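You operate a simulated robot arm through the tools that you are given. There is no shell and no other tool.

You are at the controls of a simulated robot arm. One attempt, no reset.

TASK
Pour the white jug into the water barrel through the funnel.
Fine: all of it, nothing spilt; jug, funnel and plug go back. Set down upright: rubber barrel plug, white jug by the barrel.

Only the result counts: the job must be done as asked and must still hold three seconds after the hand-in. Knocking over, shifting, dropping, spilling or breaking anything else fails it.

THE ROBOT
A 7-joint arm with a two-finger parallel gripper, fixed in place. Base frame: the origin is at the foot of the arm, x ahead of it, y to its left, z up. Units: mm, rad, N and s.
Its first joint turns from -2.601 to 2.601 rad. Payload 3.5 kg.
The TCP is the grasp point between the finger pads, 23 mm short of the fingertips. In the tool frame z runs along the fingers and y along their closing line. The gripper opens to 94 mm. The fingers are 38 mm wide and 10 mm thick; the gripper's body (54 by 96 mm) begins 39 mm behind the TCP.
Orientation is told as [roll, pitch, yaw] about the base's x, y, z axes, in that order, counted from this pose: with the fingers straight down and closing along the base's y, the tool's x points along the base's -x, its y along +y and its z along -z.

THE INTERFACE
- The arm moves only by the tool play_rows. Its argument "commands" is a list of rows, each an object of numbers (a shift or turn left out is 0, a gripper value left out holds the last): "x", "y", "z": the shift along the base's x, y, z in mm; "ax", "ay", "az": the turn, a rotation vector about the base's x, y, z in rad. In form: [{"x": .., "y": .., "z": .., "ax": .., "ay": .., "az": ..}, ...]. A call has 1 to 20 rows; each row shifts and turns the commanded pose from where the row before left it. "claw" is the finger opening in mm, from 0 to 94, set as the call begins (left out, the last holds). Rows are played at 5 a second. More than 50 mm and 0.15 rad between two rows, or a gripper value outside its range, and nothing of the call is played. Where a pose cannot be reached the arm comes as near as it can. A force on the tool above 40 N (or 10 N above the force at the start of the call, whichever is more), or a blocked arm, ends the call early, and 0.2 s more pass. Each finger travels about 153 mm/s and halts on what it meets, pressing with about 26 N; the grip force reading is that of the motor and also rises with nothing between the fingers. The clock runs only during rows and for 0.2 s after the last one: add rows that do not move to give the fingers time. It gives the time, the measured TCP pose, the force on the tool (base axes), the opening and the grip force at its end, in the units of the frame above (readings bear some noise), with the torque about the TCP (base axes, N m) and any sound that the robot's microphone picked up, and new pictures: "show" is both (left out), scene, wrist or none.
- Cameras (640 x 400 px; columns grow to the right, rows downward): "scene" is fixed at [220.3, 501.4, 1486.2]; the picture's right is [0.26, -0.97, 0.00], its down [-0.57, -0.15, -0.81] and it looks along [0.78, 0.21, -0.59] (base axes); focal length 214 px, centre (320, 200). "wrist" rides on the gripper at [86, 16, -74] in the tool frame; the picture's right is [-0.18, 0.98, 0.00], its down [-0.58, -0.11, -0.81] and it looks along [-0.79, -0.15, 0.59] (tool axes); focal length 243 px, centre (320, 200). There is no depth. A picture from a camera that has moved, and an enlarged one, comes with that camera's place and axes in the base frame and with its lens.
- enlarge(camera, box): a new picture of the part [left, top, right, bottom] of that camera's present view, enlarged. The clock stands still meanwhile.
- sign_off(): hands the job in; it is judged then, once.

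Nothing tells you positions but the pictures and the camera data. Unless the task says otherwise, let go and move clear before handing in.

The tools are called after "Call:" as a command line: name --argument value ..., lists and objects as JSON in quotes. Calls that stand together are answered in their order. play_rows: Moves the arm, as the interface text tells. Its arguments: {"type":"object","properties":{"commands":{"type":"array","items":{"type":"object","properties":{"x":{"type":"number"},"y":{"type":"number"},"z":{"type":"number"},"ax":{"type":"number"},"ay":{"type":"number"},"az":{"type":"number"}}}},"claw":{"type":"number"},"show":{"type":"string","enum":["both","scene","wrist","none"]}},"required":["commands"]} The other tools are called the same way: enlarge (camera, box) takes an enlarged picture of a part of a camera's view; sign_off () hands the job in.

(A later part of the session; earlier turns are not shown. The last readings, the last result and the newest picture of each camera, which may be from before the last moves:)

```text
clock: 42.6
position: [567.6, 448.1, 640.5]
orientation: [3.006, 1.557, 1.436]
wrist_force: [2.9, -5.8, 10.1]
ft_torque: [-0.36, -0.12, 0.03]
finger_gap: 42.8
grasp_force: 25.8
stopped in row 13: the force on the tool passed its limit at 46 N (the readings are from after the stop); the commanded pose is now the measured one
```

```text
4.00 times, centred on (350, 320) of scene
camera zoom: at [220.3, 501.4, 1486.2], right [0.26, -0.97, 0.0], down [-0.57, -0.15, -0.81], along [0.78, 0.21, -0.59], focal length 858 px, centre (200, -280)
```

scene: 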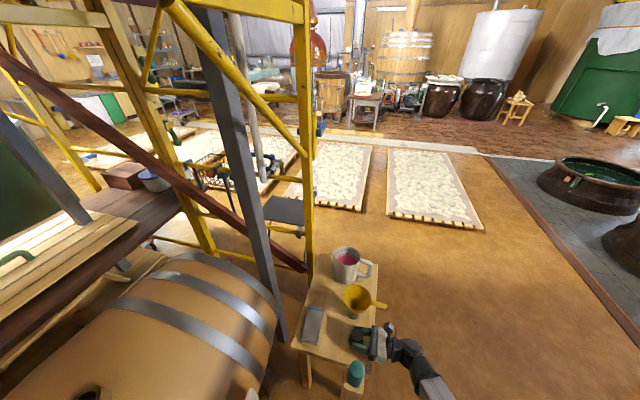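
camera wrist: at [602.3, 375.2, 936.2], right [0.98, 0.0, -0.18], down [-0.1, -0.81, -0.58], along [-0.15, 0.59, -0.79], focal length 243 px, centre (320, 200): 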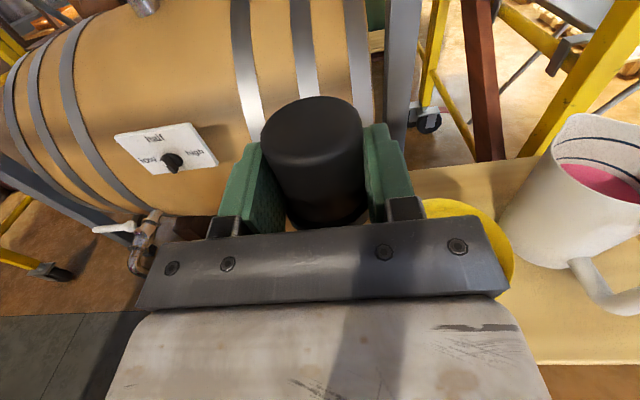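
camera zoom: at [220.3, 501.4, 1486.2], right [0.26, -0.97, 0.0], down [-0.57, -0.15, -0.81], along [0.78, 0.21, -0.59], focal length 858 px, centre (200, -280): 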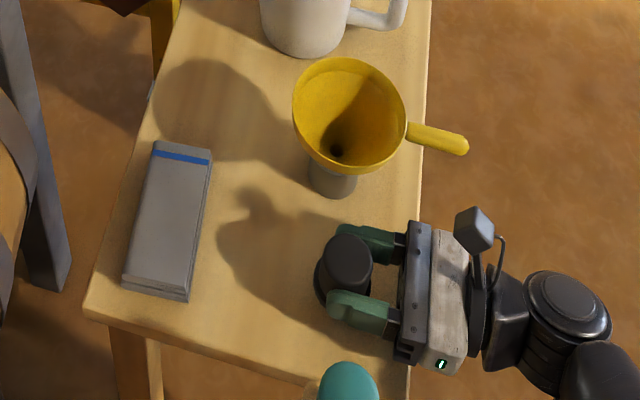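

Contact at TCP z≈640 with the plug base on the table (stem bottom ~70 mm below TCP). I open to release it.

Call:
play_rows --commands '[{}, {}, {}]' --claw 66

Call:
enlarge --camera "scene" --box '[290, 270, 410, 370]'

```text
clock: 43.4
position: [568.7, 449.4, 639.3]
orientation: [2.979, 1.56, 1.412]
wrist_force: [0.3, -0.6, -0.3]
ft_torque: [-0.01, -0.02, 0.02]
finger_gap: 66.1
grasp_force: 0.1
camera wrist: at [583.6, 373.6, 725.8], right [0.98, 0.0, -0.18], down [-0.11, -0.8, -0.59], along [-0.15, 0.6, -0.79], focal length 243 px, centre (320, 200)
```

scene: 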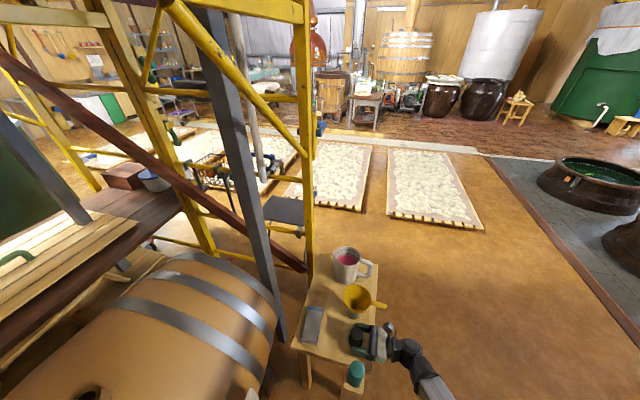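
wrist: 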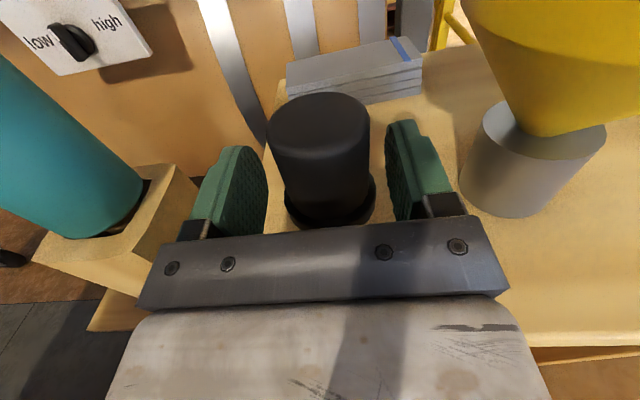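

```text
4.00 times, centred on (350, 320) of scene
camera zoom: at [220.3, 501.4, 1486.2], right [0.26, -0.97, 0.0], down [-0.57, -0.15, -0.81], along [0.78, 0.21, -0.59], focal length 858 px, centre (200, -280)
```

zoom: 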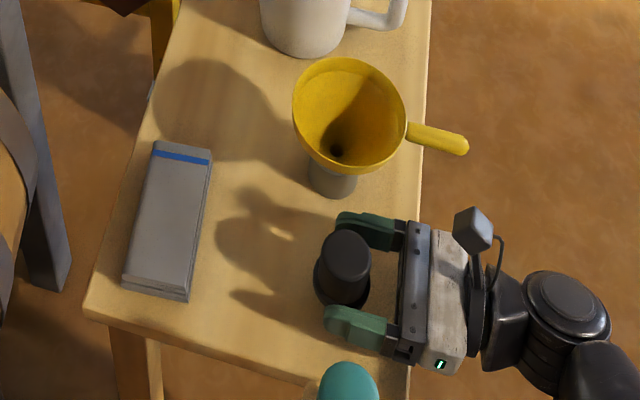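

The plug stands upright on the table at ~(568, 450). I back off and line up with the funnel handle at (680, 394, 695).

Call:
play_rows --commands '[{"y": -15}, {"y": -25}, {"y": -25}, {"y": -30}, {"y": -30}, {"z": 30}, {"z": 30}, {"x": 28}, {"x": 28}, {"x": 28}, {"x": 28}]'

Call:
enlarge --camera "wrist" --box '[200, 0, 440, 240]'

Call:
enlarge --camera "scene" --box '[310, 250, 430, 350]'

```text
clock: 45.8
position: [680.1, 323.8, 700.0]
orientation: [2.927, 1.56, 1.356]
wrist_force: [0.2, 1.0, 0.1]
ft_torque: [-0.02, -0.03, -0.06]
finger_gap: 66.0
grasp_force: 0.0
camera wrist: at [696.4, 247.7, 785.5], right [0.98, 0.0, -0.18], down [-0.11, -0.8, -0.59], along [-0.15, 0.6, -0.79], focal length 243 px, centre (320, 200)
```

scene: 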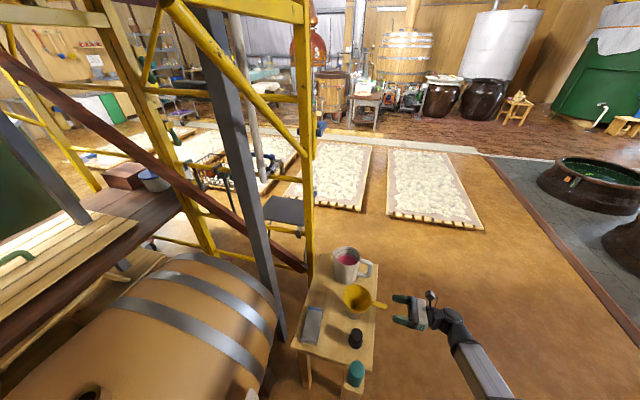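
wrist: 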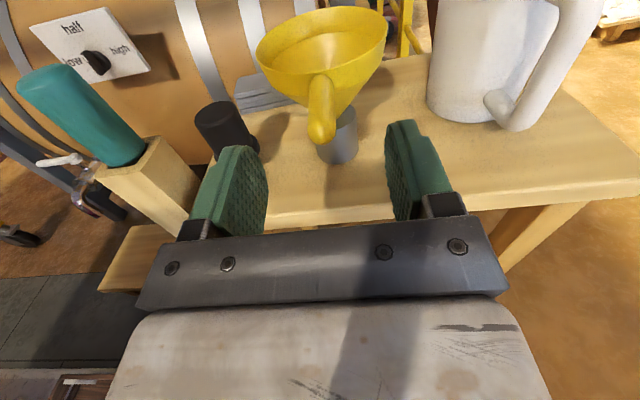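

```text
1.67 times, centred on (320, 120) of wrist
camera zoom: at [696.4, 247.7, 785.5], right [0.98, 0.0, -0.18], down [-0.11, -0.8, -0.59], along [-0.15, 0.6, -0.79], focal length 404 px, centre (320, 333)
```

zoom: 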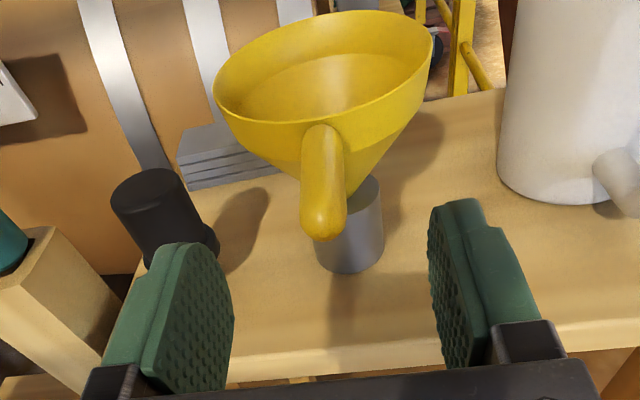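

```text
4.00 times, centred on (370, 300) of scene
camera zoom: at [220.3, 501.4, 1486.2], right [0.26, -0.97, 0.0], down [-0.57, -0.15, -0.81], along [0.78, 0.21, -0.59], focal length 858 px, centre (120, -200)
```

zoom: 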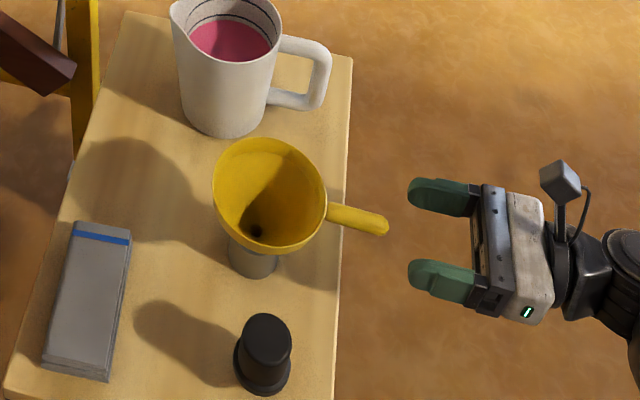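

The handle (Ø~17 mm, y 367–425) is at x≈680, z≈696, centred between the fingers. I move in and close.

Call:
play_rows --commands '[{"y": 20, "z": -4}, {"y": 20}, {"y": 15}, {"y": 9}]' --show "wrist"

Call:
enlarge --camera "scene" --box '[310, 250, 430, 350]'

```text
clock: 46.8
position: [680.4, 389.8, 698.0]
orientation: [2.969, 1.561, 1.4]
wrist_force: [0.2, 0.8, 0.1]
ft_torque: [-0.02, 0.01, 0.0]
finger_gap: 66.1
grasp_force: 0.0
camera wrist: at [695.7, 313.3, 783.5], right [0.98, 0.0, -0.18], down [-0.11, -0.8, -0.59], along [-0.15, 0.6, -0.79], focal length 243 px, centre (320, 200)
```

wrist: 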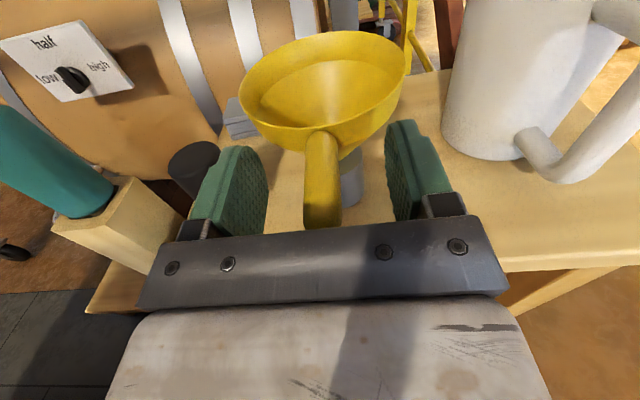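

```text
4.00 times, centred on (370, 300) of scene
camera zoom: at [220.3, 501.4, 1486.2], right [0.26, -0.97, 0.0], down [-0.57, -0.15, -0.81], along [0.78, 0.21, -0.59], focal length 858 px, centre (120, -200)
```

zoom: 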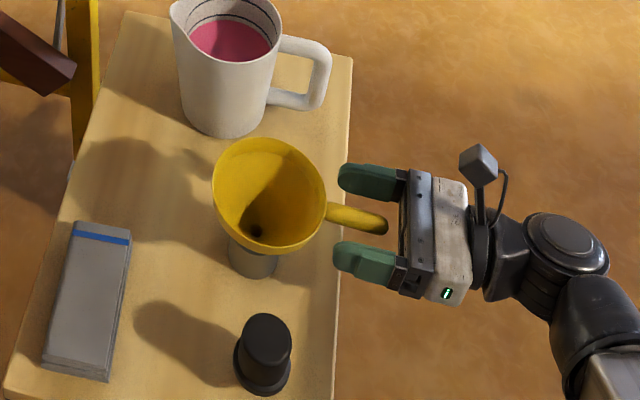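

Call:
play_rows --commands '[{}, {}, {}, {}]' --claw 5

Call:
enlarge --camera "scene" --box '[310, 250, 430, 350]'

```text
clock: 47.8
position: [679.1, 387.9, 697.5]
orientation: [2.977, 1.56, 1.408]
wrist_force: [1.7, 0.9, 0.2]
ft_torque: [0.16, -0.06, -0.08]
finger_gap: 17.0
grasp_force: 26.3
camera wrist: at [695.7, 313.3, 783.5], right [0.98, 0.0, -0.18], down [-0.11, -0.8, -0.59], along [-0.15, 0.6, -0.79], focal length 243 px, centre (320, 200)
```

scene: 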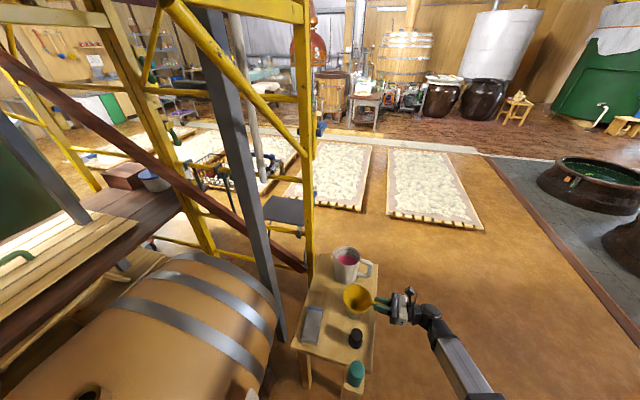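
wrist: 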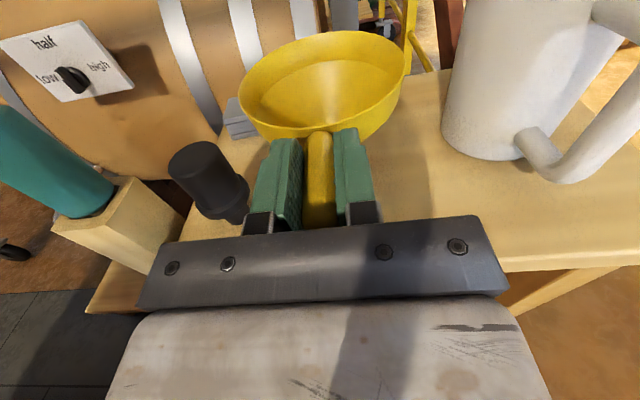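

```text
4.00 times, centred on (370, 300) of scene
camera zoom: at [220.3, 501.4, 1486.2], right [0.26, -0.97, 0.0], down [-0.57, -0.15, -0.81], along [0.78, 0.21, -0.59], focal length 858 px, centre (120, -200)
```

zoom: 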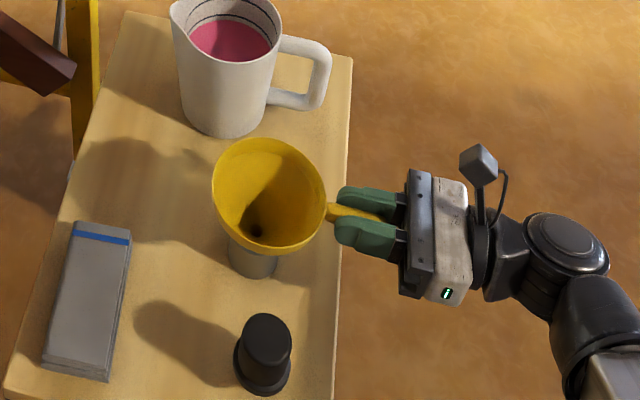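

Funnel gripped (gap 17). I note its home grip pose ≈(679.8, 388.8, 697.7) and lift straight up.

Call:
play_rows --commands '[{"z": 5}, {"z": 8}, {"z": 12}, {"z": 15}, {"z": 20}, {"z": 20}, {"z": 20}, {"z": 25}]'

Call:
enlarge --camera "scene" --box '[290, 220, 430, 340]'

Call:
enlarge --camera "wrist" --box '[160, 0, 480, 240]'

```text
clock: 49.6
position: [680.7, 388.4, 821.0]
orientation: [2.965, 1.558, 1.397]
wrist_force: [-0.3, -0.6, -1.0]
ft_torque: [-0.03, 0.01, -0.01]
finger_gap: 17.3
grasp_force: 26.4
camera wrist: at [696.4, 312.1, 907.2], right [0.98, 0.0, -0.18], down [-0.11, -0.8, -0.59], along [-0.15, 0.6, -0.79], focal length 243 px, centre (320, 200)
```

scene: 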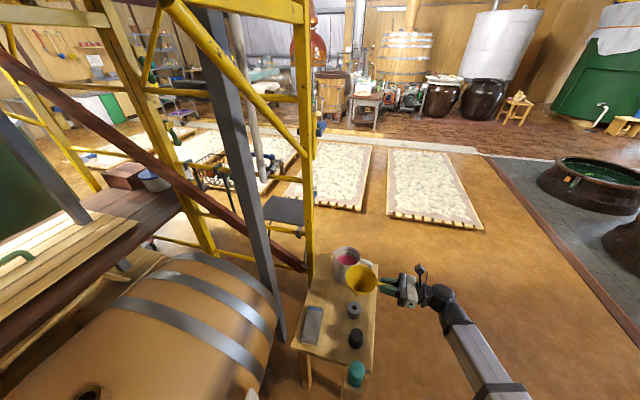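
wrist: 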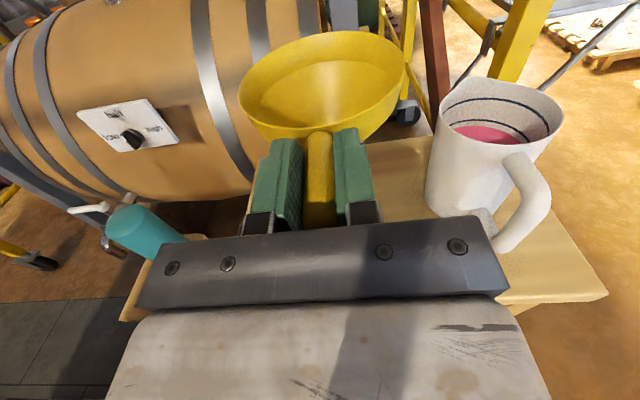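

```text
3.33 times, centred on (360, 280) of scene
camera zoom: at [220.3, 501.4, 1486.2], right [0.26, -0.97, 0.0], down [-0.57, -0.15, -0.81], along [0.78, 0.21, -0.59], focal length 715 px, centre (187, -67)
```

zoom: 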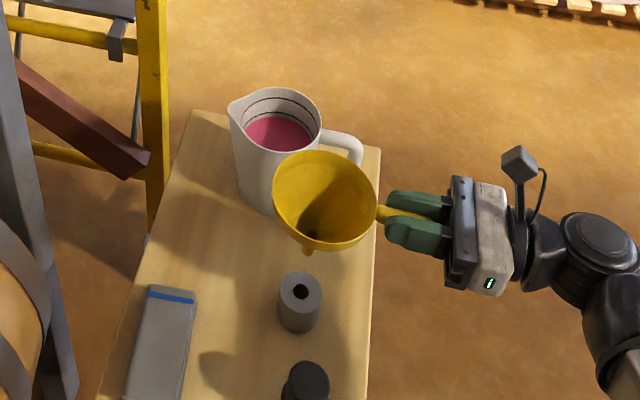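

```text
1.67 times, centred on (320, 120) of wrist
camera zoom: at [696.4, 312.1, 907.2], right [0.98, 0.0, -0.18], down [-0.11, -0.8, -0.59], along [-0.15, 0.6, -0.79], focal length 404 px, centre (320, 333)
```

zoom: 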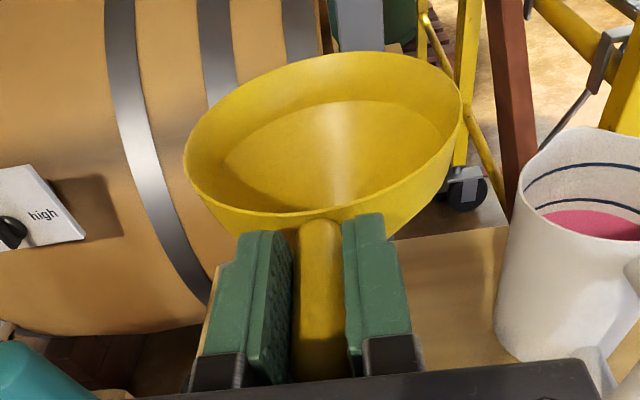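

The funnel came out cleanly; the holder has a ~16 mm hole with its top at z≈632. I carry the funnel high toward the barrel, stopping offset in x so I can see the neck hole.

Call:
play_rows --commands '[{"z": 30}, {"z": 30}, {"z": 30}, {"z": 30}, {"z": 30}, {"z": 30}, {"z": 30}, {"z": 30}, {"x": -30, "y": 20}, {"x": -30, "y": 20}, {"x": -30, "y": 20}, {"x": -30, "y": 20}, {"x": -30, "y": 20}, {"x": -30, "y": 20}, {"x": -30, "y": 20}, {"x": -30, "y": 20}]' --show "none"

Call:
play_rows --commands '[{"x": -25, "y": 25}, {"x": -25, "y": 25}, {"x": -25, "y": 25}, {"x": -25, "y": 25}, {"x": -20, "y": 25}, {"x": -10, "y": 30}, {"y": 30}, {"y": 30}, {"y": 30}, {"y": 20}]'

```text
clock: 53.0
position: [438.0, 547.2, 1060.8]
orientation: [2.983, 1.559, 1.414]
wrist_force: [-0.9, 1.4, 0.2]
ft_torque: [-0.05, -0.03, -0.01]
finger_gap: 17.1
grasp_force: 26.2
```

```text
clock: 55.2
position: [310.3, 813.8, 1062.2]
orientation: [2.951, 1.558, 1.383]
wrist_force: [-0.6, 0.4, -0.9]
ft_torque: [-0.05, 0.02, 0.0]
finger_gap: 17.0
grasp_force: 25.8
camera wrist: at [326.5, 737.4, 1148.0], right [0.98, 0.0, -0.18], down [-0.11, -0.8, -0.59], along [-0.15, 0.6, -0.79], focal length 243 px, centre (320, 200)
```

scene: 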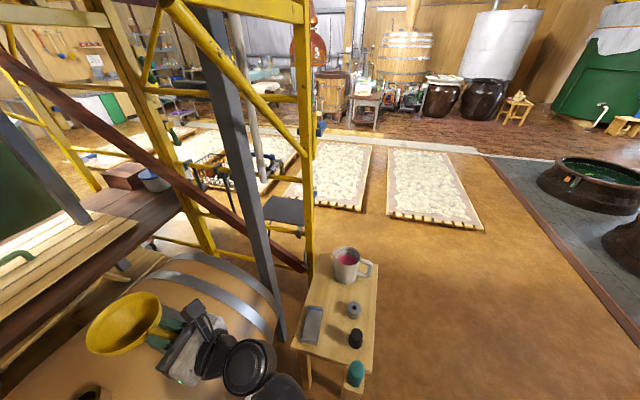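
wrist: 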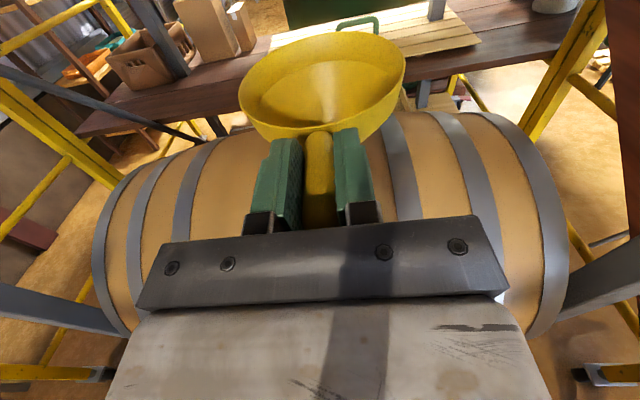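

Call:
play_rows --commands '[{"x": 25, "y": 30}, {"x": 25, "y": 30}, {"x": 15, "y": 30}]' --show "wrist"

Call:
enlarge --camera "wrist" --box '[150, 130, 290, 250]'

Call:
enlarge --camera "scene" --box '[40, 270, 240, 400]'

```text
clock: 56.0
position: [376.0, 904.1, 1059.6]
orientation: [3.017, 1.559, 1.447]
wrist_force: [-0.5, -0.6, -0.7]
ft_torque: [-0.03, 0.02, 0.02]
finger_gap: 16.8
grasp_force: 26.4
camera wrist: at [391.4, 828.2, 1145.2], right [0.98, 0.0, -0.18], down [-0.11, -0.8, -0.59], along [-0.15, 0.6, -0.79], focal length 243 px, centre (320, 200)
```

wrist: 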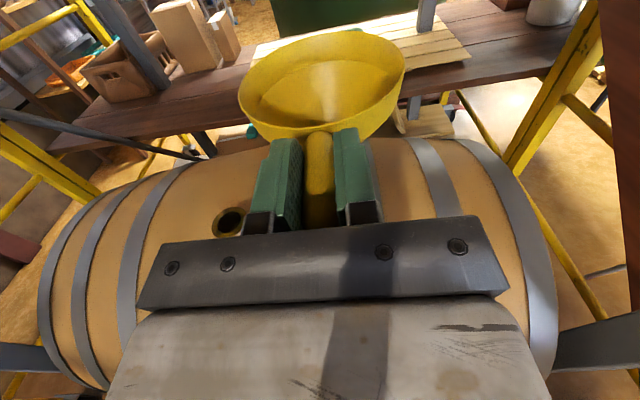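

```text
3.33 times, centred on (220, 190) of wrist
camera zoom: at [391.4, 828.2, 1145.2], right [0.98, 0.0, -0.18], down [-0.11, -0.8, -0.59], along [-0.15, 0.6, -0.79], focal length 809 px, centre (653, 233)
```

zoom: 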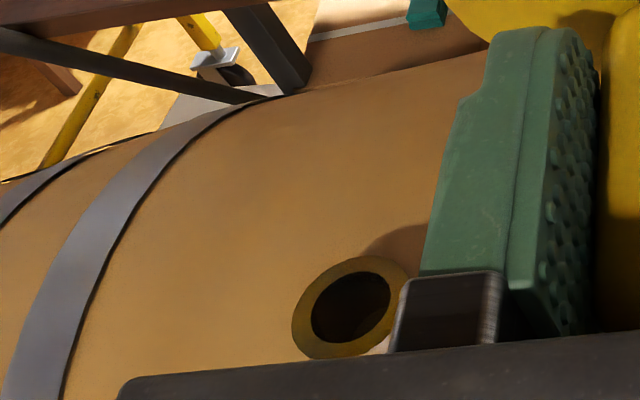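

```text
3.08 times, centred on (140, 335) of scene
camera zoom: at [220.3, 501.4, 1486.2], right [0.26, -0.97, 0.0], down [-0.57, -0.15, -0.81], along [0.78, 0.21, -0.59], focal length 660 px, centre (874, -215)
```

zoom: 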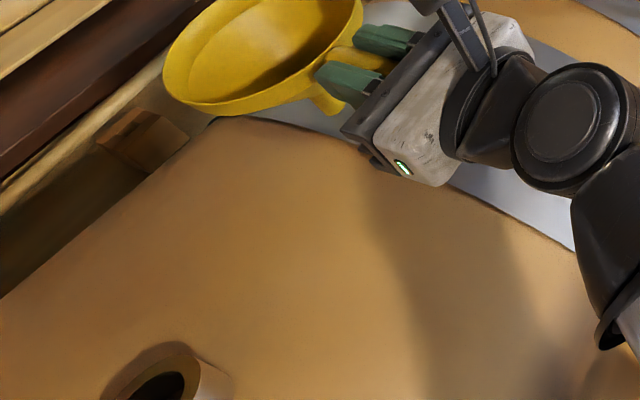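

The neck ring centre is ≈(201, 1016, 864), with a ~36 mm hole. I shift the funnel over it, still high.

Call:
play_rows --commands '[{"x": -30, "y": 4}, {"x": -30, "y": 4}, {"x": -30, "y": 4}, {"x": -30, "y": 4}, {"x": -30, "y": 4}, {"x": -25, "y": 3}, {"z": -20}, {"z": -20}, {"z": -20}]'

Call:
enlarge --camera "scene" --box '[0, 280, 200, 400]'

```text
clock: 58.0
position: [201.0, 925.8, 1000.9]
orientation: [2.957, 1.56, 1.389]
wrist_force: [-0.3, 0.2, -0.8]
ft_torque: [-0.02, -0.03, 0.01]
finger_gap: 16.9
grasp_force: 26.4
camera wrist: at [216.9, 850.6, 1087.5], right [0.98, 0.0, -0.18], down [-0.11, -0.8, -0.59], along [-0.15, 0.6, -0.79], focal length 243 px, centre (320, 200)
```

scene: 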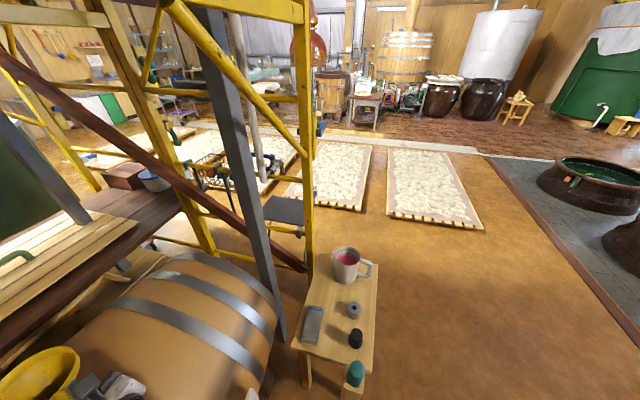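
wrist: 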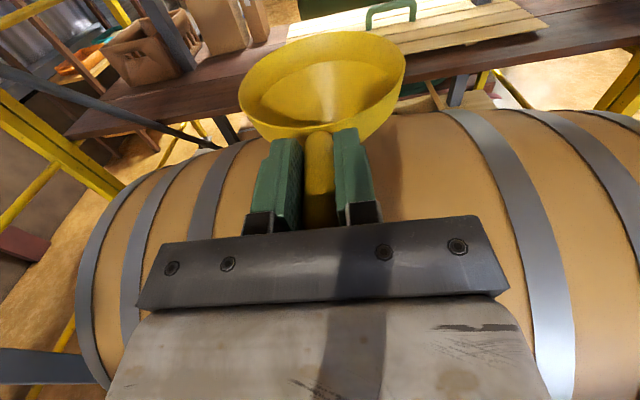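

```text
3.20 times, centred on (100, 340) of scene
camera zoom: at [220.3, 501.4, 1486.2], right [0.26, -0.97, 0.0], down [-0.57, -0.15, -0.81], along [0.78, 0.21, -0.59], focal length 686 px, centre (1024, -248)
```

zoom: 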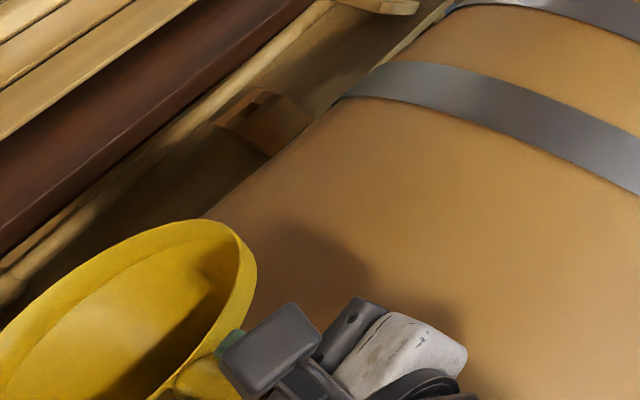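

Call:
play_rows --commands '[{"y": 1, "z": -10}, {"z": -10}, {"z": -10}, {"z": -8}, {"z": -8}, {"z": -6}, {"z": -4}, {"z": -4}]'

Call:
enlarge --camera "wrist" --box '[200, 0, 440, 240]'

```text
clock: 59.8
position: [201.0, 927.1, 940.4]
orientation: [2.977, 1.56, 1.41]
wrist_force: [-0.4, 1.4, -0.4]
ft_torque: [-0.03, -0.03, 0.01]
finger_gap: 17.2
grasp_force: 25.6
camera wrist: at [216.5, 851.5, 1026.7], right [0.98, 0.0, -0.18], down [-0.11, -0.8, -0.59], along [-0.15, 0.6, -0.79], focal length 243 px, centre (320, 200)
```

scene: 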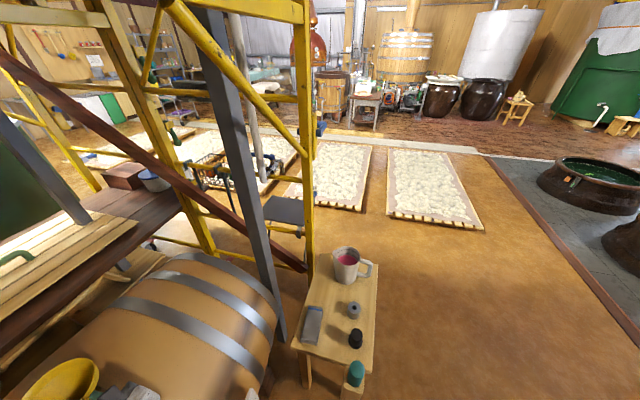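
wrist: 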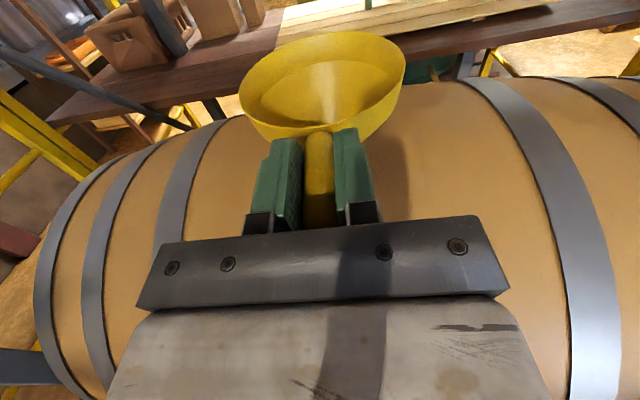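

```text
1.67 times, centred on (320, 120) of wrist
camera zoom: at [216.5, 851.5, 1026.7], right [0.98, 0.0, -0.18], down [-0.11, -0.8, -0.59], along [-0.15, 0.6, -0.79], focal length 404 px, centre (320, 333)
```

zoom: 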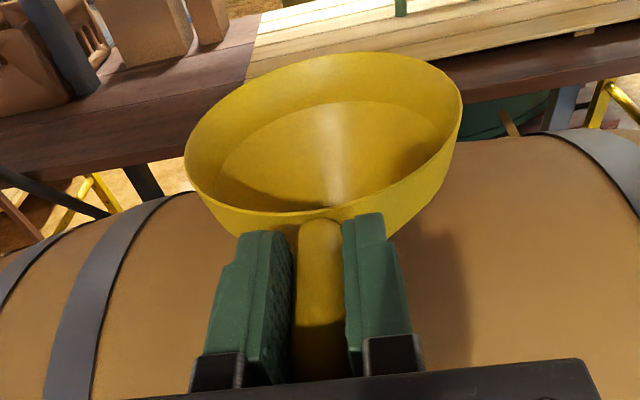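

Call:
play_rows --commands '[{"z": -3}, {"z": -3}, {"z": -3}, {"z": -3}]' --show "none"

Call:
play_rows --commands '[{"z": -2}, {"z": -2}, {"z": -2}]' --show "wrist"

```text
clock: 60.8
position: [198.6, 926.9, 929.6]
orientation: [2.954, 1.56, 1.384]
wrist_force: [0.3, 0.2, -0.5]
ft_torque: [-0.05, -0.03, 0.01]
finger_gap: 17.2
grasp_force: 26.4
```

```text
clock: 61.6
position: [199.3, 926.8, 923.8]
orientation: [2.964, 1.56, 1.393]
wrist_force: [-0.6, 0.1, -0.1]
ft_torque: [0.0, -0.02, 0.03]
finger_gap: 17.1
grasp_force: 26.3
camera wrist: at [215.7, 851.8, 1008.8], right [0.98, 0.0, -0.18], down [-0.11, -0.8, -0.59], along [-0.15, 0.6, -0.79], focal length 243 px, centre (320, 200)
```

wrist: 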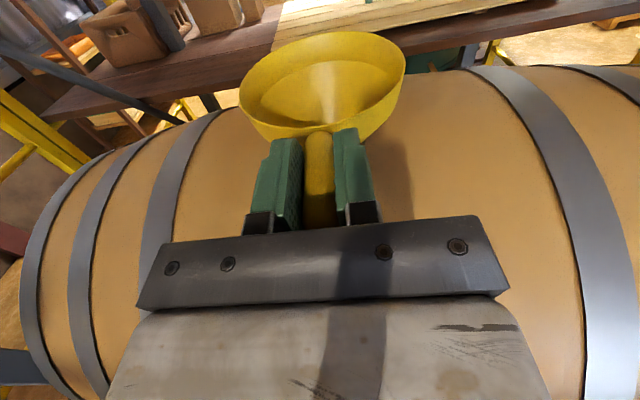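

Call:
play_rows --commands '[{"z": -2}, {"z": -2}]' --show "none"

Call:
play_rows --commands '[{"z": -2}, {"z": -1}]' --show "none"

Call:
play_rows --commands '[{"z": -2}, {"z": -1}]' --show "none"

```text
clock: 62.2
position: [200.2, 928.8, 920.1]
orientation: [3.011, 1.558, 1.442]
wrist_force: [0.0, 4.0, 6.9]
ft_torque: [0.75, -0.02, 0.04]
finger_gap: 17.1
grasp_force: 25.9
```

```text
clock: 62.8
position: [199.1, 927.4, 916.2]
orientation: [2.995, 1.56, 1.427]
wrist_force: [-0.8, 4.5, 7.6]
ft_torque: [0.72, -0.03, -0.02]
finger_gap: 17.1
grasp_force: 26.4
```

```text
clock: 63.4
position: [199.8, 927.0, 911.6]
orientation: [2.957, 1.558, 1.388]
wrist_force: [0.5, -4.1, 10.3]
ft_torque: [0.68, -0.03, -0.07]
finger_gap: 17.3
grasp_force: 26.3
```

Contact came at z≈921 and I over-pressed slightly; raise back to relax and look.

Call:
play_rows --commands '[{"z": 3}, {"z": 3}, {"z": 2}]' --show "wrist"

Call:
enlarge --camera "wrist" --box '[200, 0, 440, 240]'

```text
clock: 64.2
position: [201.0, 928.1, 920.5]
orientation: [2.929, 1.561, 1.36]
wrist_force: [-0.1, 0.6, -0.1]
ft_torque: [-0.03, 0.03, 0.02]
finger_gap: 17.1
grasp_force: 25.5
camera wrist: at [215.8, 852.3, 1006.8], right [0.98, 0.0, -0.18], down [-0.11, -0.8, -0.59], along [-0.15, 0.6, -0.79], focal length 243 px, centre (320, 200)
```

wrist: 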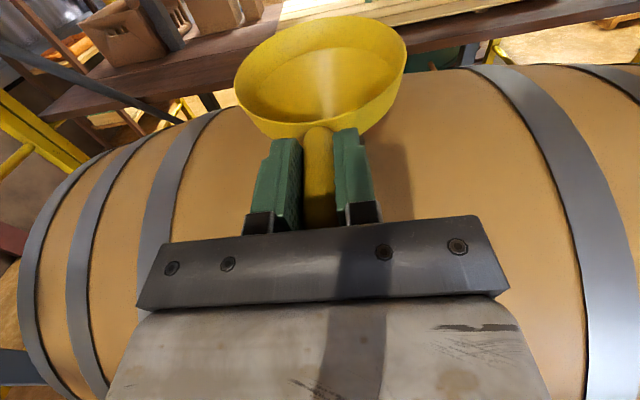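

```text
1.67 times, centred on (320, 120) of wrist
camera zoom: at [215.8, 852.3, 1006.8], right [0.98, 0.0, -0.18], down [-0.11, -0.8, -0.59], along [-0.15, 0.6, -0.79], focal length 404 px, centre (320, 333)
```

zoom: 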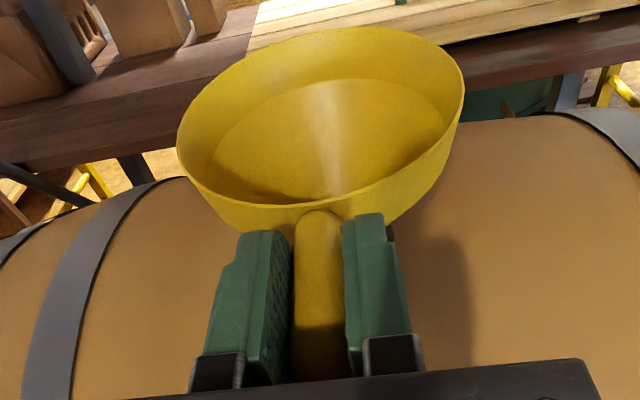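

The handle slipped ~0.08 rad in the pads, so the funnel is pitched. I raise a little, rotate the tool −0.08 rad about x to level the funnel, and then set it down gently.

Call:
play_rows --commands '[{"z": 5}, {"ax": -0.04}, {"ax": -0.04}]' --show "wrist"

Call:
play_rows --commands '[{"z": -2}]' --show "none"

```text
clock: 65.0
position: [199.6, 927.0, 926.8]
orientation: [0.015, 1.502, -1.551]
wrist_force: [-0.3, -0.8, -0.3]
ft_torque: [-0.03, 0.01, -0.01]
finger_gap: 17.1
grasp_force: 26.4
camera wrist: at [216.2, 859.0, 1018.1], right [0.98, -0.01, -0.18], down [-0.11, -0.84, -0.52], along [-0.15, 0.53, -0.83], focal length 243 px, centre (320, 200)
```

wrist: 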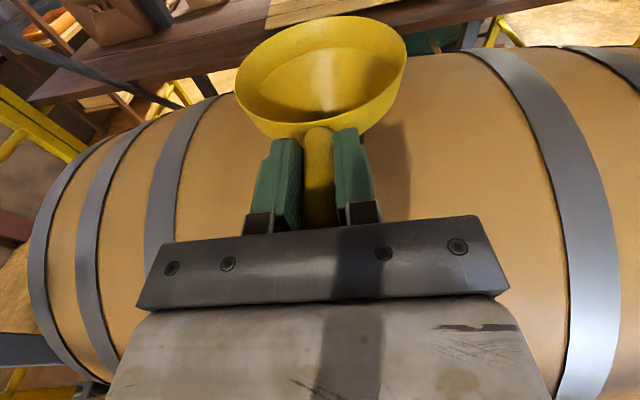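

```text
clock: 65.4
position: [199.5, 927.3, 924.7]
orientation: [0.02, 1.501, -1.551]
wrist_force: [0.3, -0.1, -1.1]
ft_torque: [-0.06, -0.01, -0.01]
finger_gap: 17.1
grasp_force: 25.9
```

Call:
play_rows --commands '[{"z": -1.5}]' --show "none"

Call:
play_rows --commands '[{"z": -1.5}]' --show "none"

Call:
play_rows --commands '[{"z": -1}]' --show "none"

```text
clock: 65.8
position: [200.4, 927.7, 923.5]
orientation: [0.024, 1.502, -1.545]
wrist_force: [1.3, 4.5, 6.7]
ft_torque: [0.76, -0.03, 0.0]
finger_gap: 17.1
grasp_force: 26.0
```

```text
clock: 66.2
position: [199.9, 927.4, 921.0]
orientation: [0.027, 1.504, -1.541]
wrist_force: [0.7, 5.2, 6.3]
ft_torque: [0.72, -0.05, 0.0]
finger_gap: 17.2
grasp_force: 25.6
```

```text
clock: 66.6
position: [198.6, 929.0, 918.9]
orientation: [0.024, 1.503, -1.544]
wrist_force: [-0.3, 4.2, 6.5]
ft_torque: [0.67, 0.0, -0.03]
finger_gap: 17.1
grasp_force: 25.9
```

The reaction pushes +y, so the funnel sits a few mm short of the hole centre. I raise, shift +y 5 mm and try again gently.

Call:
play_rows --commands '[{"z": 4}, {"z": 3, "y": 3}, {"y": 3, "ax": -0.03}, {}]' --show "wrist"

Call:
play_rows --commands '[{"z": -1.5}]' --show "none"

Call:
play_rows --commands '[{"z": -1.5}]' --show "none"

```text
clock: 67.6
position: [199.7, 933.9, 926.8]
orientation: [0.017, 1.47, -1.55]
wrist_force: [0.1, -0.7, -0.5]
ft_torque: [-0.05, 0.0, 0.03]
finger_gap: 16.8
grasp_force: 26.0
camera wrist: at [216.2, 867.4, 1020.0], right [0.98, -0.02, -0.18], down [-0.11, -0.86, -0.5], along [-0.15, 0.51, -0.85], focal length 243 px, centre (320, 200)
```

wrist: 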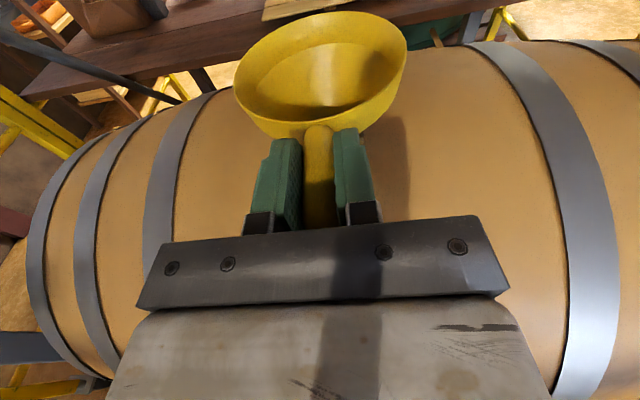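

```text
clock: 68.0
position: [199.2, 933.2, 925.2]
orientation: [0.013, 1.47, -1.556]
wrist_force: [-0.7, -0.6, -0.3]
ft_torque: [-0.04, 0.03, 0.0]
finger_gap: 17.3
grasp_force: 26.4
```

```text
clock: 68.4
position: [200.7, 932.7, 923.8]
orientation: [0.01, 1.473, -1.56]
wrist_force: [-0.1, -2.6, 2.5]
ft_torque: [0.04, -0.01, 0.01]
finger_gap: 17.2
grasp_force: 26.4
```

Call:
play_rows --commands '[{"z": 2}, {"y": -2.5}, {"z": -1.5}]' --show "none"

Call:
play_rows --commands '[{"z": -1.5}]' --show "none"

Call:
play_rows --commands '[{"z": -1}]' --show "none"

```text
clock: 69.2
position: [200.1, 931.5, 924.1]
orientation: [0.011, 1.472, -1.555]
wrist_force: [0.8, -0.3, 0.4]
ft_torque: [-0.04, -0.01, 0.02]
finger_gap: 17.1
grasp_force: 26.8
```

```text
clock: 69.6
position: [200.5, 930.9, 922.1]
orientation: [0.014, 1.472, -1.554]
wrist_force: [0.4, 0.7, -0.7]
ft_torque: [-0.02, 0.0, 0.02]
finger_gap: 17.1
grasp_force: 26.4
```

```text
clock: 70.0
position: [199.5, 931.3, 922.3]
orientation: [0.017, 1.471, -1.552]
wrist_force: [0.0, 0.3, -1.3]
ft_torque: [-0.06, 0.01, -0.03]
finger_gap: 17.4
grasp_force: 25.9
```

Call:
play_rows --commands '[{"z": -1}]' --show "none"

Call:
play_rows --commands '[{"z": -1}]' --show "none"

Call:
play_rows --commands '[{"z": -1}]' --show "wrist"

```text
clock: 70.4
position: [199.7, 932.3, 921.2]
orientation: [0.017, 1.471, -1.55]
wrist_force: [0.6, 0.8, 0.3]
ft_torque: [0.05, 0.0, -0.07]
finger_gap: 17.3
grasp_force: 26.0
```

```text
clock: 70.8
position: [198.9, 930.3, 920.8]
orientation: [0.017, 1.471, -1.552]
wrist_force: [1.5, 0.2, 0.9]
ft_torque: [0.12, -0.03, -0.12]
finger_gap: 17.1
grasp_force: 25.7
```

```text
clock: 71.2
position: [198.3, 931.0, 920.2]
orientation: [0.017, 1.473, -1.557]
wrist_force: [2.2, -4.8, 10.0]
ft_torque: [0.68, -0.08, -0.18]
finger_gap: 17.3
grasp_force: 26.5
camera wrist: at [215.4, 864.8, 1014.0], right [0.98, -0.02, -0.18], down [-0.11, -0.86, -0.5], along [-0.15, 0.51, -0.85], focal length 243 px, centre (320, 200)
```

wrist: 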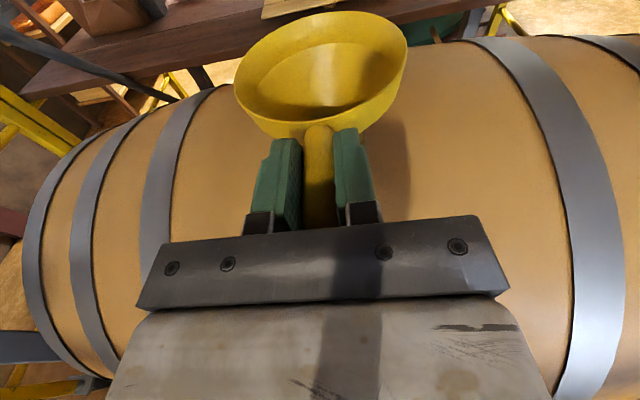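

The funnel is seated (firm contact at z≈920) and level to within ~0.01 rad by image comparison. Release.

Call:
play_rows --commands '[{"z": 0.7}, {}]' --show "none"

Call:
play_rows --commands '[{}, {}, {}, {}]' --claw 45

Call:
enlarge --camera "wrist" --box '[200, 0, 440, 240]'

```text
clock: 71.8
position: [200.2, 930.5, 919.8]
orientation: [0.019, 1.473, -1.553]
wrist_force: [3.2, -10.3, 11.0]
ft_torque: [0.41, -0.09, -0.24]
finger_gap: 17.5
grasp_force: 25.9
```

```text
clock: 72.8
position: [197.7, 932.4, 919.7]
orientation: [0.015, 1.471, -1.553]
wrist_force: [0.1, -0.2, 0.8]
ft_torque: [-0.01, 0.0, -0.02]
finger_gap: 45.0
grasp_force: 0.1
camera wrist: at [214.9, 866.0, 1013.3], right [0.98, -0.02, -0.18], down [-0.11, -0.86, -0.5], along [-0.15, 0.51, -0.85], focal length 243 px, centre (320, 200)
```

scene: 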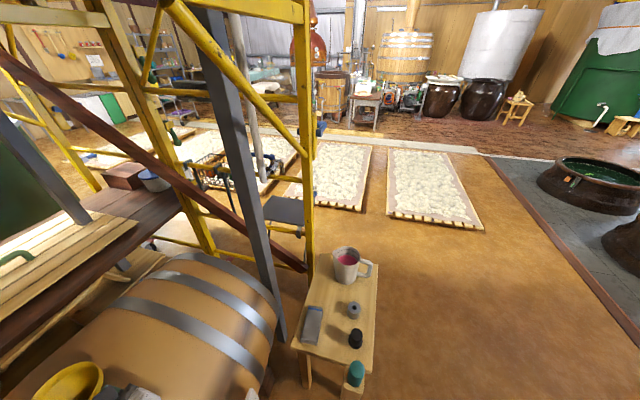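
wrist: 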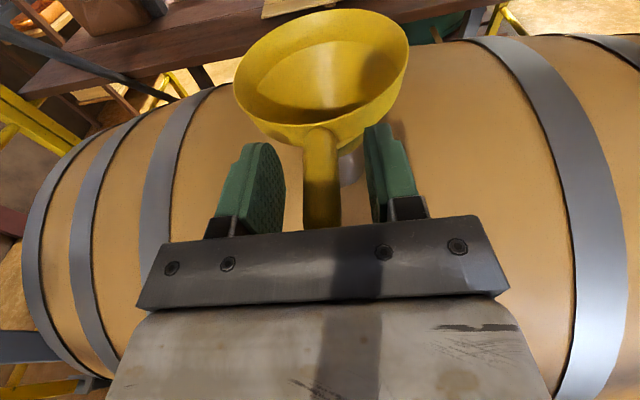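

```text
1.67 times, centred on (320, 120) of wrist
camera zoom: at [214.9, 866.0, 1013.3], right [0.98, -0.02, -0.18], down [-0.11, -0.86, -0.5], along [-0.15, 0.51, -0.85], focal length 404 px, centre (320, 333)
```

zoom: 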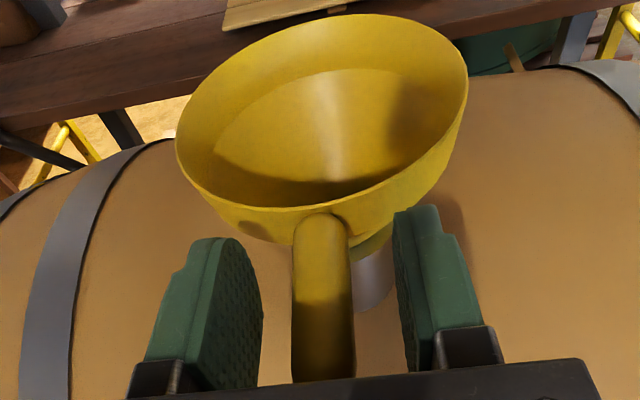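

Call:
play_rows --commands '[{"y": -15, "z": 1.5}, {"y": -25, "z": 2.5}, {"y": -30, "z": 3}, {"y": -30, "z": 3, "ax": 0.05}, {"y": -30, "z": 3, "ax": 0.05}, {"z": 30}, {"z": 30}]'

Call:
enlarge --camera "wrist" --box '[200, 0, 440, 240]'

Call:
enlarge --camera "scene" --box '[10, 330, 130, 400]'

```text
clock: 74.4
position: [199.8, 800.4, 995.7]
orientation: [1.795, 1.569, 0.228]
wrist_force: [0.3, 0.2, -0.2]
ft_torque: [0.03, -0.01, -0.03]
finger_gap: 45.0
grasp_force: 0.1
camera wrist: at [216.3, 724.9, 1081.4], right [0.98, 0.0, -0.18], down [-0.11, -0.81, -0.58], along [-0.15, 0.59, -0.79], focal length 243 px, centre (320, 200)
```

scene: 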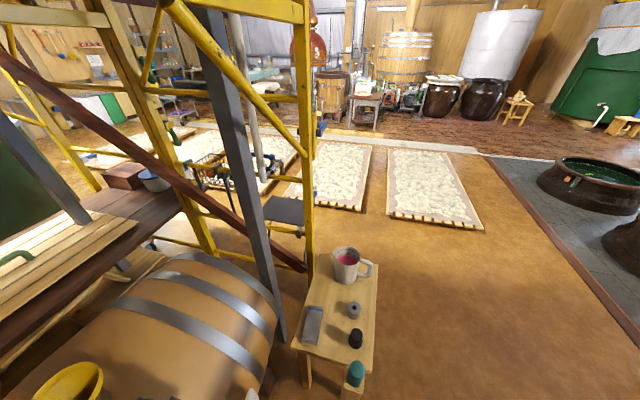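
wrist: 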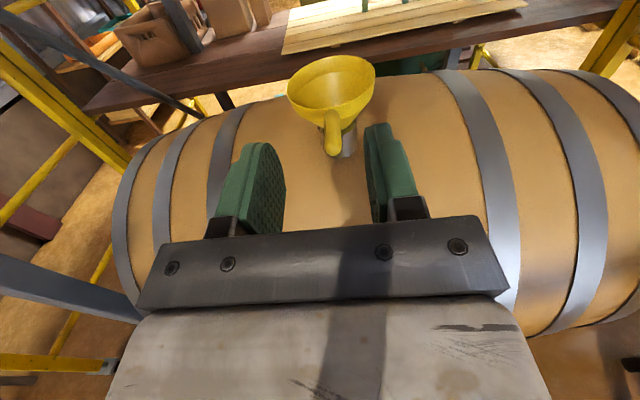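

```text
1.67 times, centred on (320, 120) of wrist
camera zoom: at [216.3, 724.9, 1081.4], right [0.98, 0.0, -0.18], down [-0.11, -0.81, -0.58], along [-0.15, 0.59, -0.79], focal length 404 px, centre (320, 333)
```

zoom: 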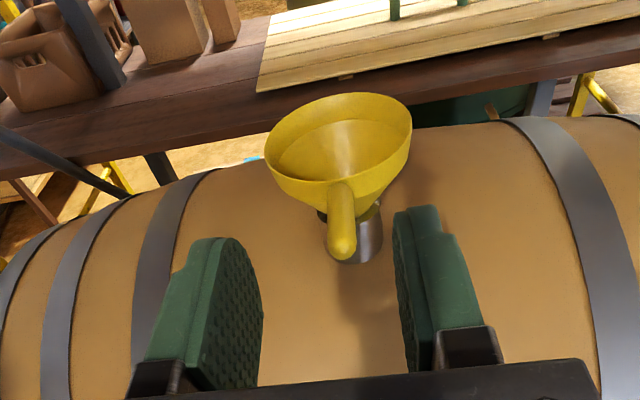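

```text
5.33 times, centred on (70, 365) of scene
camera zoom: at [220.3, 501.4, 1486.2], right [0.26, -0.97, 0.0], down [-0.57, -0.15, -0.81], along [0.78, 0.21, -0.59], focal length 1144 px, centre (1653, -680)
```

zoom: 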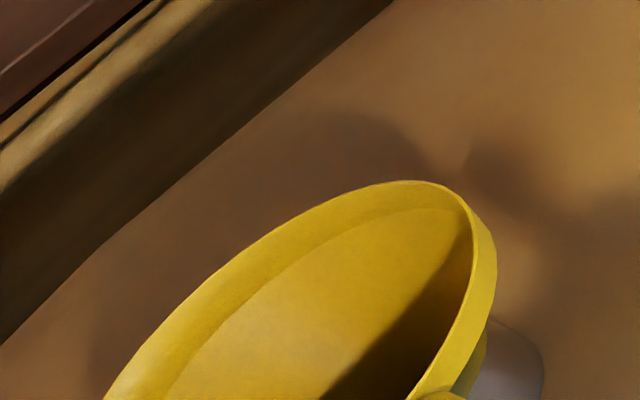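

The funnel sits level on the neck, but its handle points −y, exactly where the tilted jug's body would be. I'll dry-run an alternative pour heading now, empty-handed (yaw −60° so the jug comes from the −x side), to test reach.

Call:
play_rows --commands '[{"z": 30}, {"x": -12, "y": 5, "az": -0.105}, {"x": -12, "y": 5, "az": -0.105}, {"x": -12, "y": 5, "az": -0.105}, {"x": -12, "y": 5, "az": -0.105}, {"x": -12, "y": 5, "az": -0.105}, {"x": -12, "y": 5, "az": -0.105}, {"x": -12, "y": 5, "az": -0.105}, {"x": -12, "y": 5, "az": -0.105}, {"x": -12, "y": 5, "az": -0.105}, {"x": -12, "y": 5, "az": -0.105}]'

```text
clock: 76.8
position: [123.7, 831.2, 1051.2]
orientation: [3.082, 1.384, 0.86]
wrist_force: [0.9, -0.4, 0.4]
ft_torque: [0.0, 0.03, 0.01]
finger_gap: 45.0
grasp_force: 0.1
out of reach, approached as far as the arm can: row 4, 5, 6, 7, 8
camera wrist: at [81.7, 751.0, 1122.6], right [0.8, -0.57, -0.17], down [-0.49, -0.48, -0.72], along [0.33, 0.67, -0.67], focal length 243 px, centre (320, 200)
```

scene: 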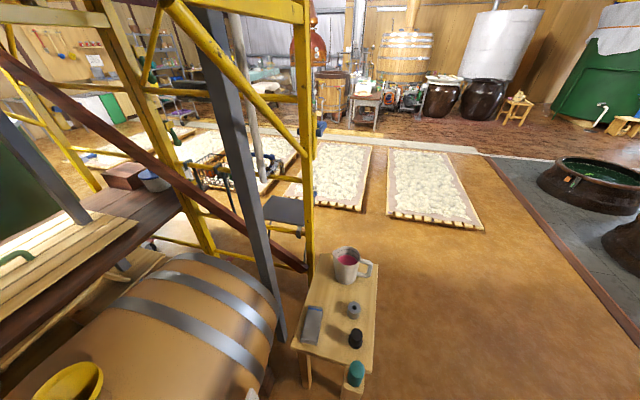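
wrist: 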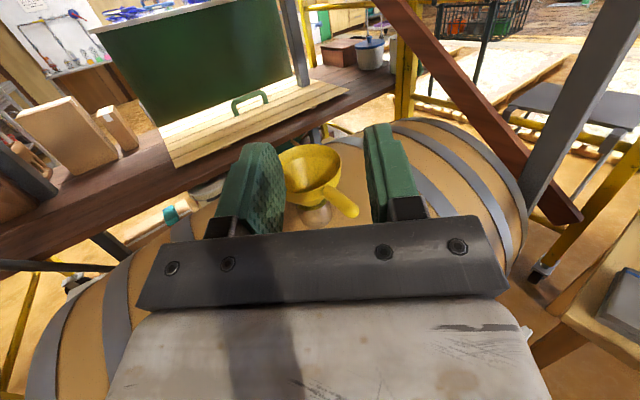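

Yaw to the right is limited (~37°). I'll return and test yaw to the left (jug from the +x side) instead.

Call:
play_rows --commands '[{"x": 12, "az": 0.108}, {"x": 12, "az": 0.108}, {"x": 12, "az": 0.108}, {"x": 12, "az": 0.108}, {"x": 15, "az": 0.108}, {"x": 15, "az": 0.108}]' --show "none"

```text
clock: 78.2
position: [189.0, 833.5, 1044.5]
orientation: [3.073, 1.428, 1.377]
wrist_force: [-0.3, 0.6, -0.6]
ft_torque: [0.0, -0.03, 0.02]
finger_gap: 45.0
grasp_force: 0.1
out of reach, approached as far as the arm can: row 4, 5
```

Call:
play_rows --commands '[{"x": 15, "y": 5, "az": 0.06, "ax": -0.07}, {"x": 15, "y": 5, "az": 0.06, "ax": -0.07}, {"x": 12, "y": 5}]' --show "none"

Call:
play_rows --commands '[{"x": 14, "y": 4, "az": 0.105}, {"x": 14, "y": 4, "az": 0.105}, {"x": 14, "y": 4, "az": 0.105}, {"x": 14, "y": 4, "az": 0.105}, {"x": 14, "y": 4, "az": 0.105}, {"x": 14, "y": 4, "az": 0.105}, {"x": 14, "y": 4, "az": 0.105}, {"x": 14, "y": 4, "az": 0.105}]'

```text
clock: 79.0
position: [231.3, 849.2, 1043.5]
orientation: [1.71, 1.555, 0.132]
wrist_force: [-0.8, -0.1, -1.1]
ft_torque: [-0.01, 0.0, 0.02]
finger_gap: 44.9
grasp_force: 0.1
```

```text
clock: 80.8
position: [343.7, 880.6, 1042.8]
orientation: [1.758, 1.551, 1.025]
wrist_force: [-0.1, 0.5, 0.0]
ft_torque: [-0.01, -0.02, -0.02]
finger_gap: 45.0
grasp_force: 0.2
camera wrist: at [409.4, 840.9, 1130.7], right [0.66, 0.73, -0.17], down [0.53, -0.61, -0.59], along [-0.53, 0.3, -0.79], focal length 243 px, centre (320, 200)
```

scene: 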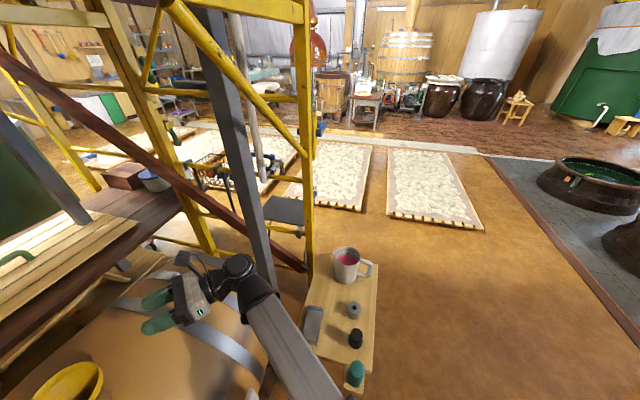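
wrist: 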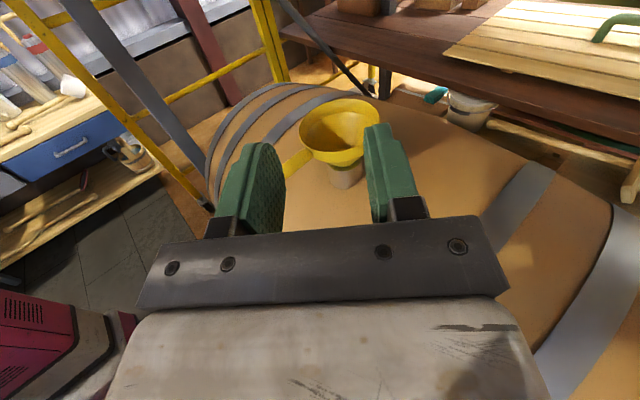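

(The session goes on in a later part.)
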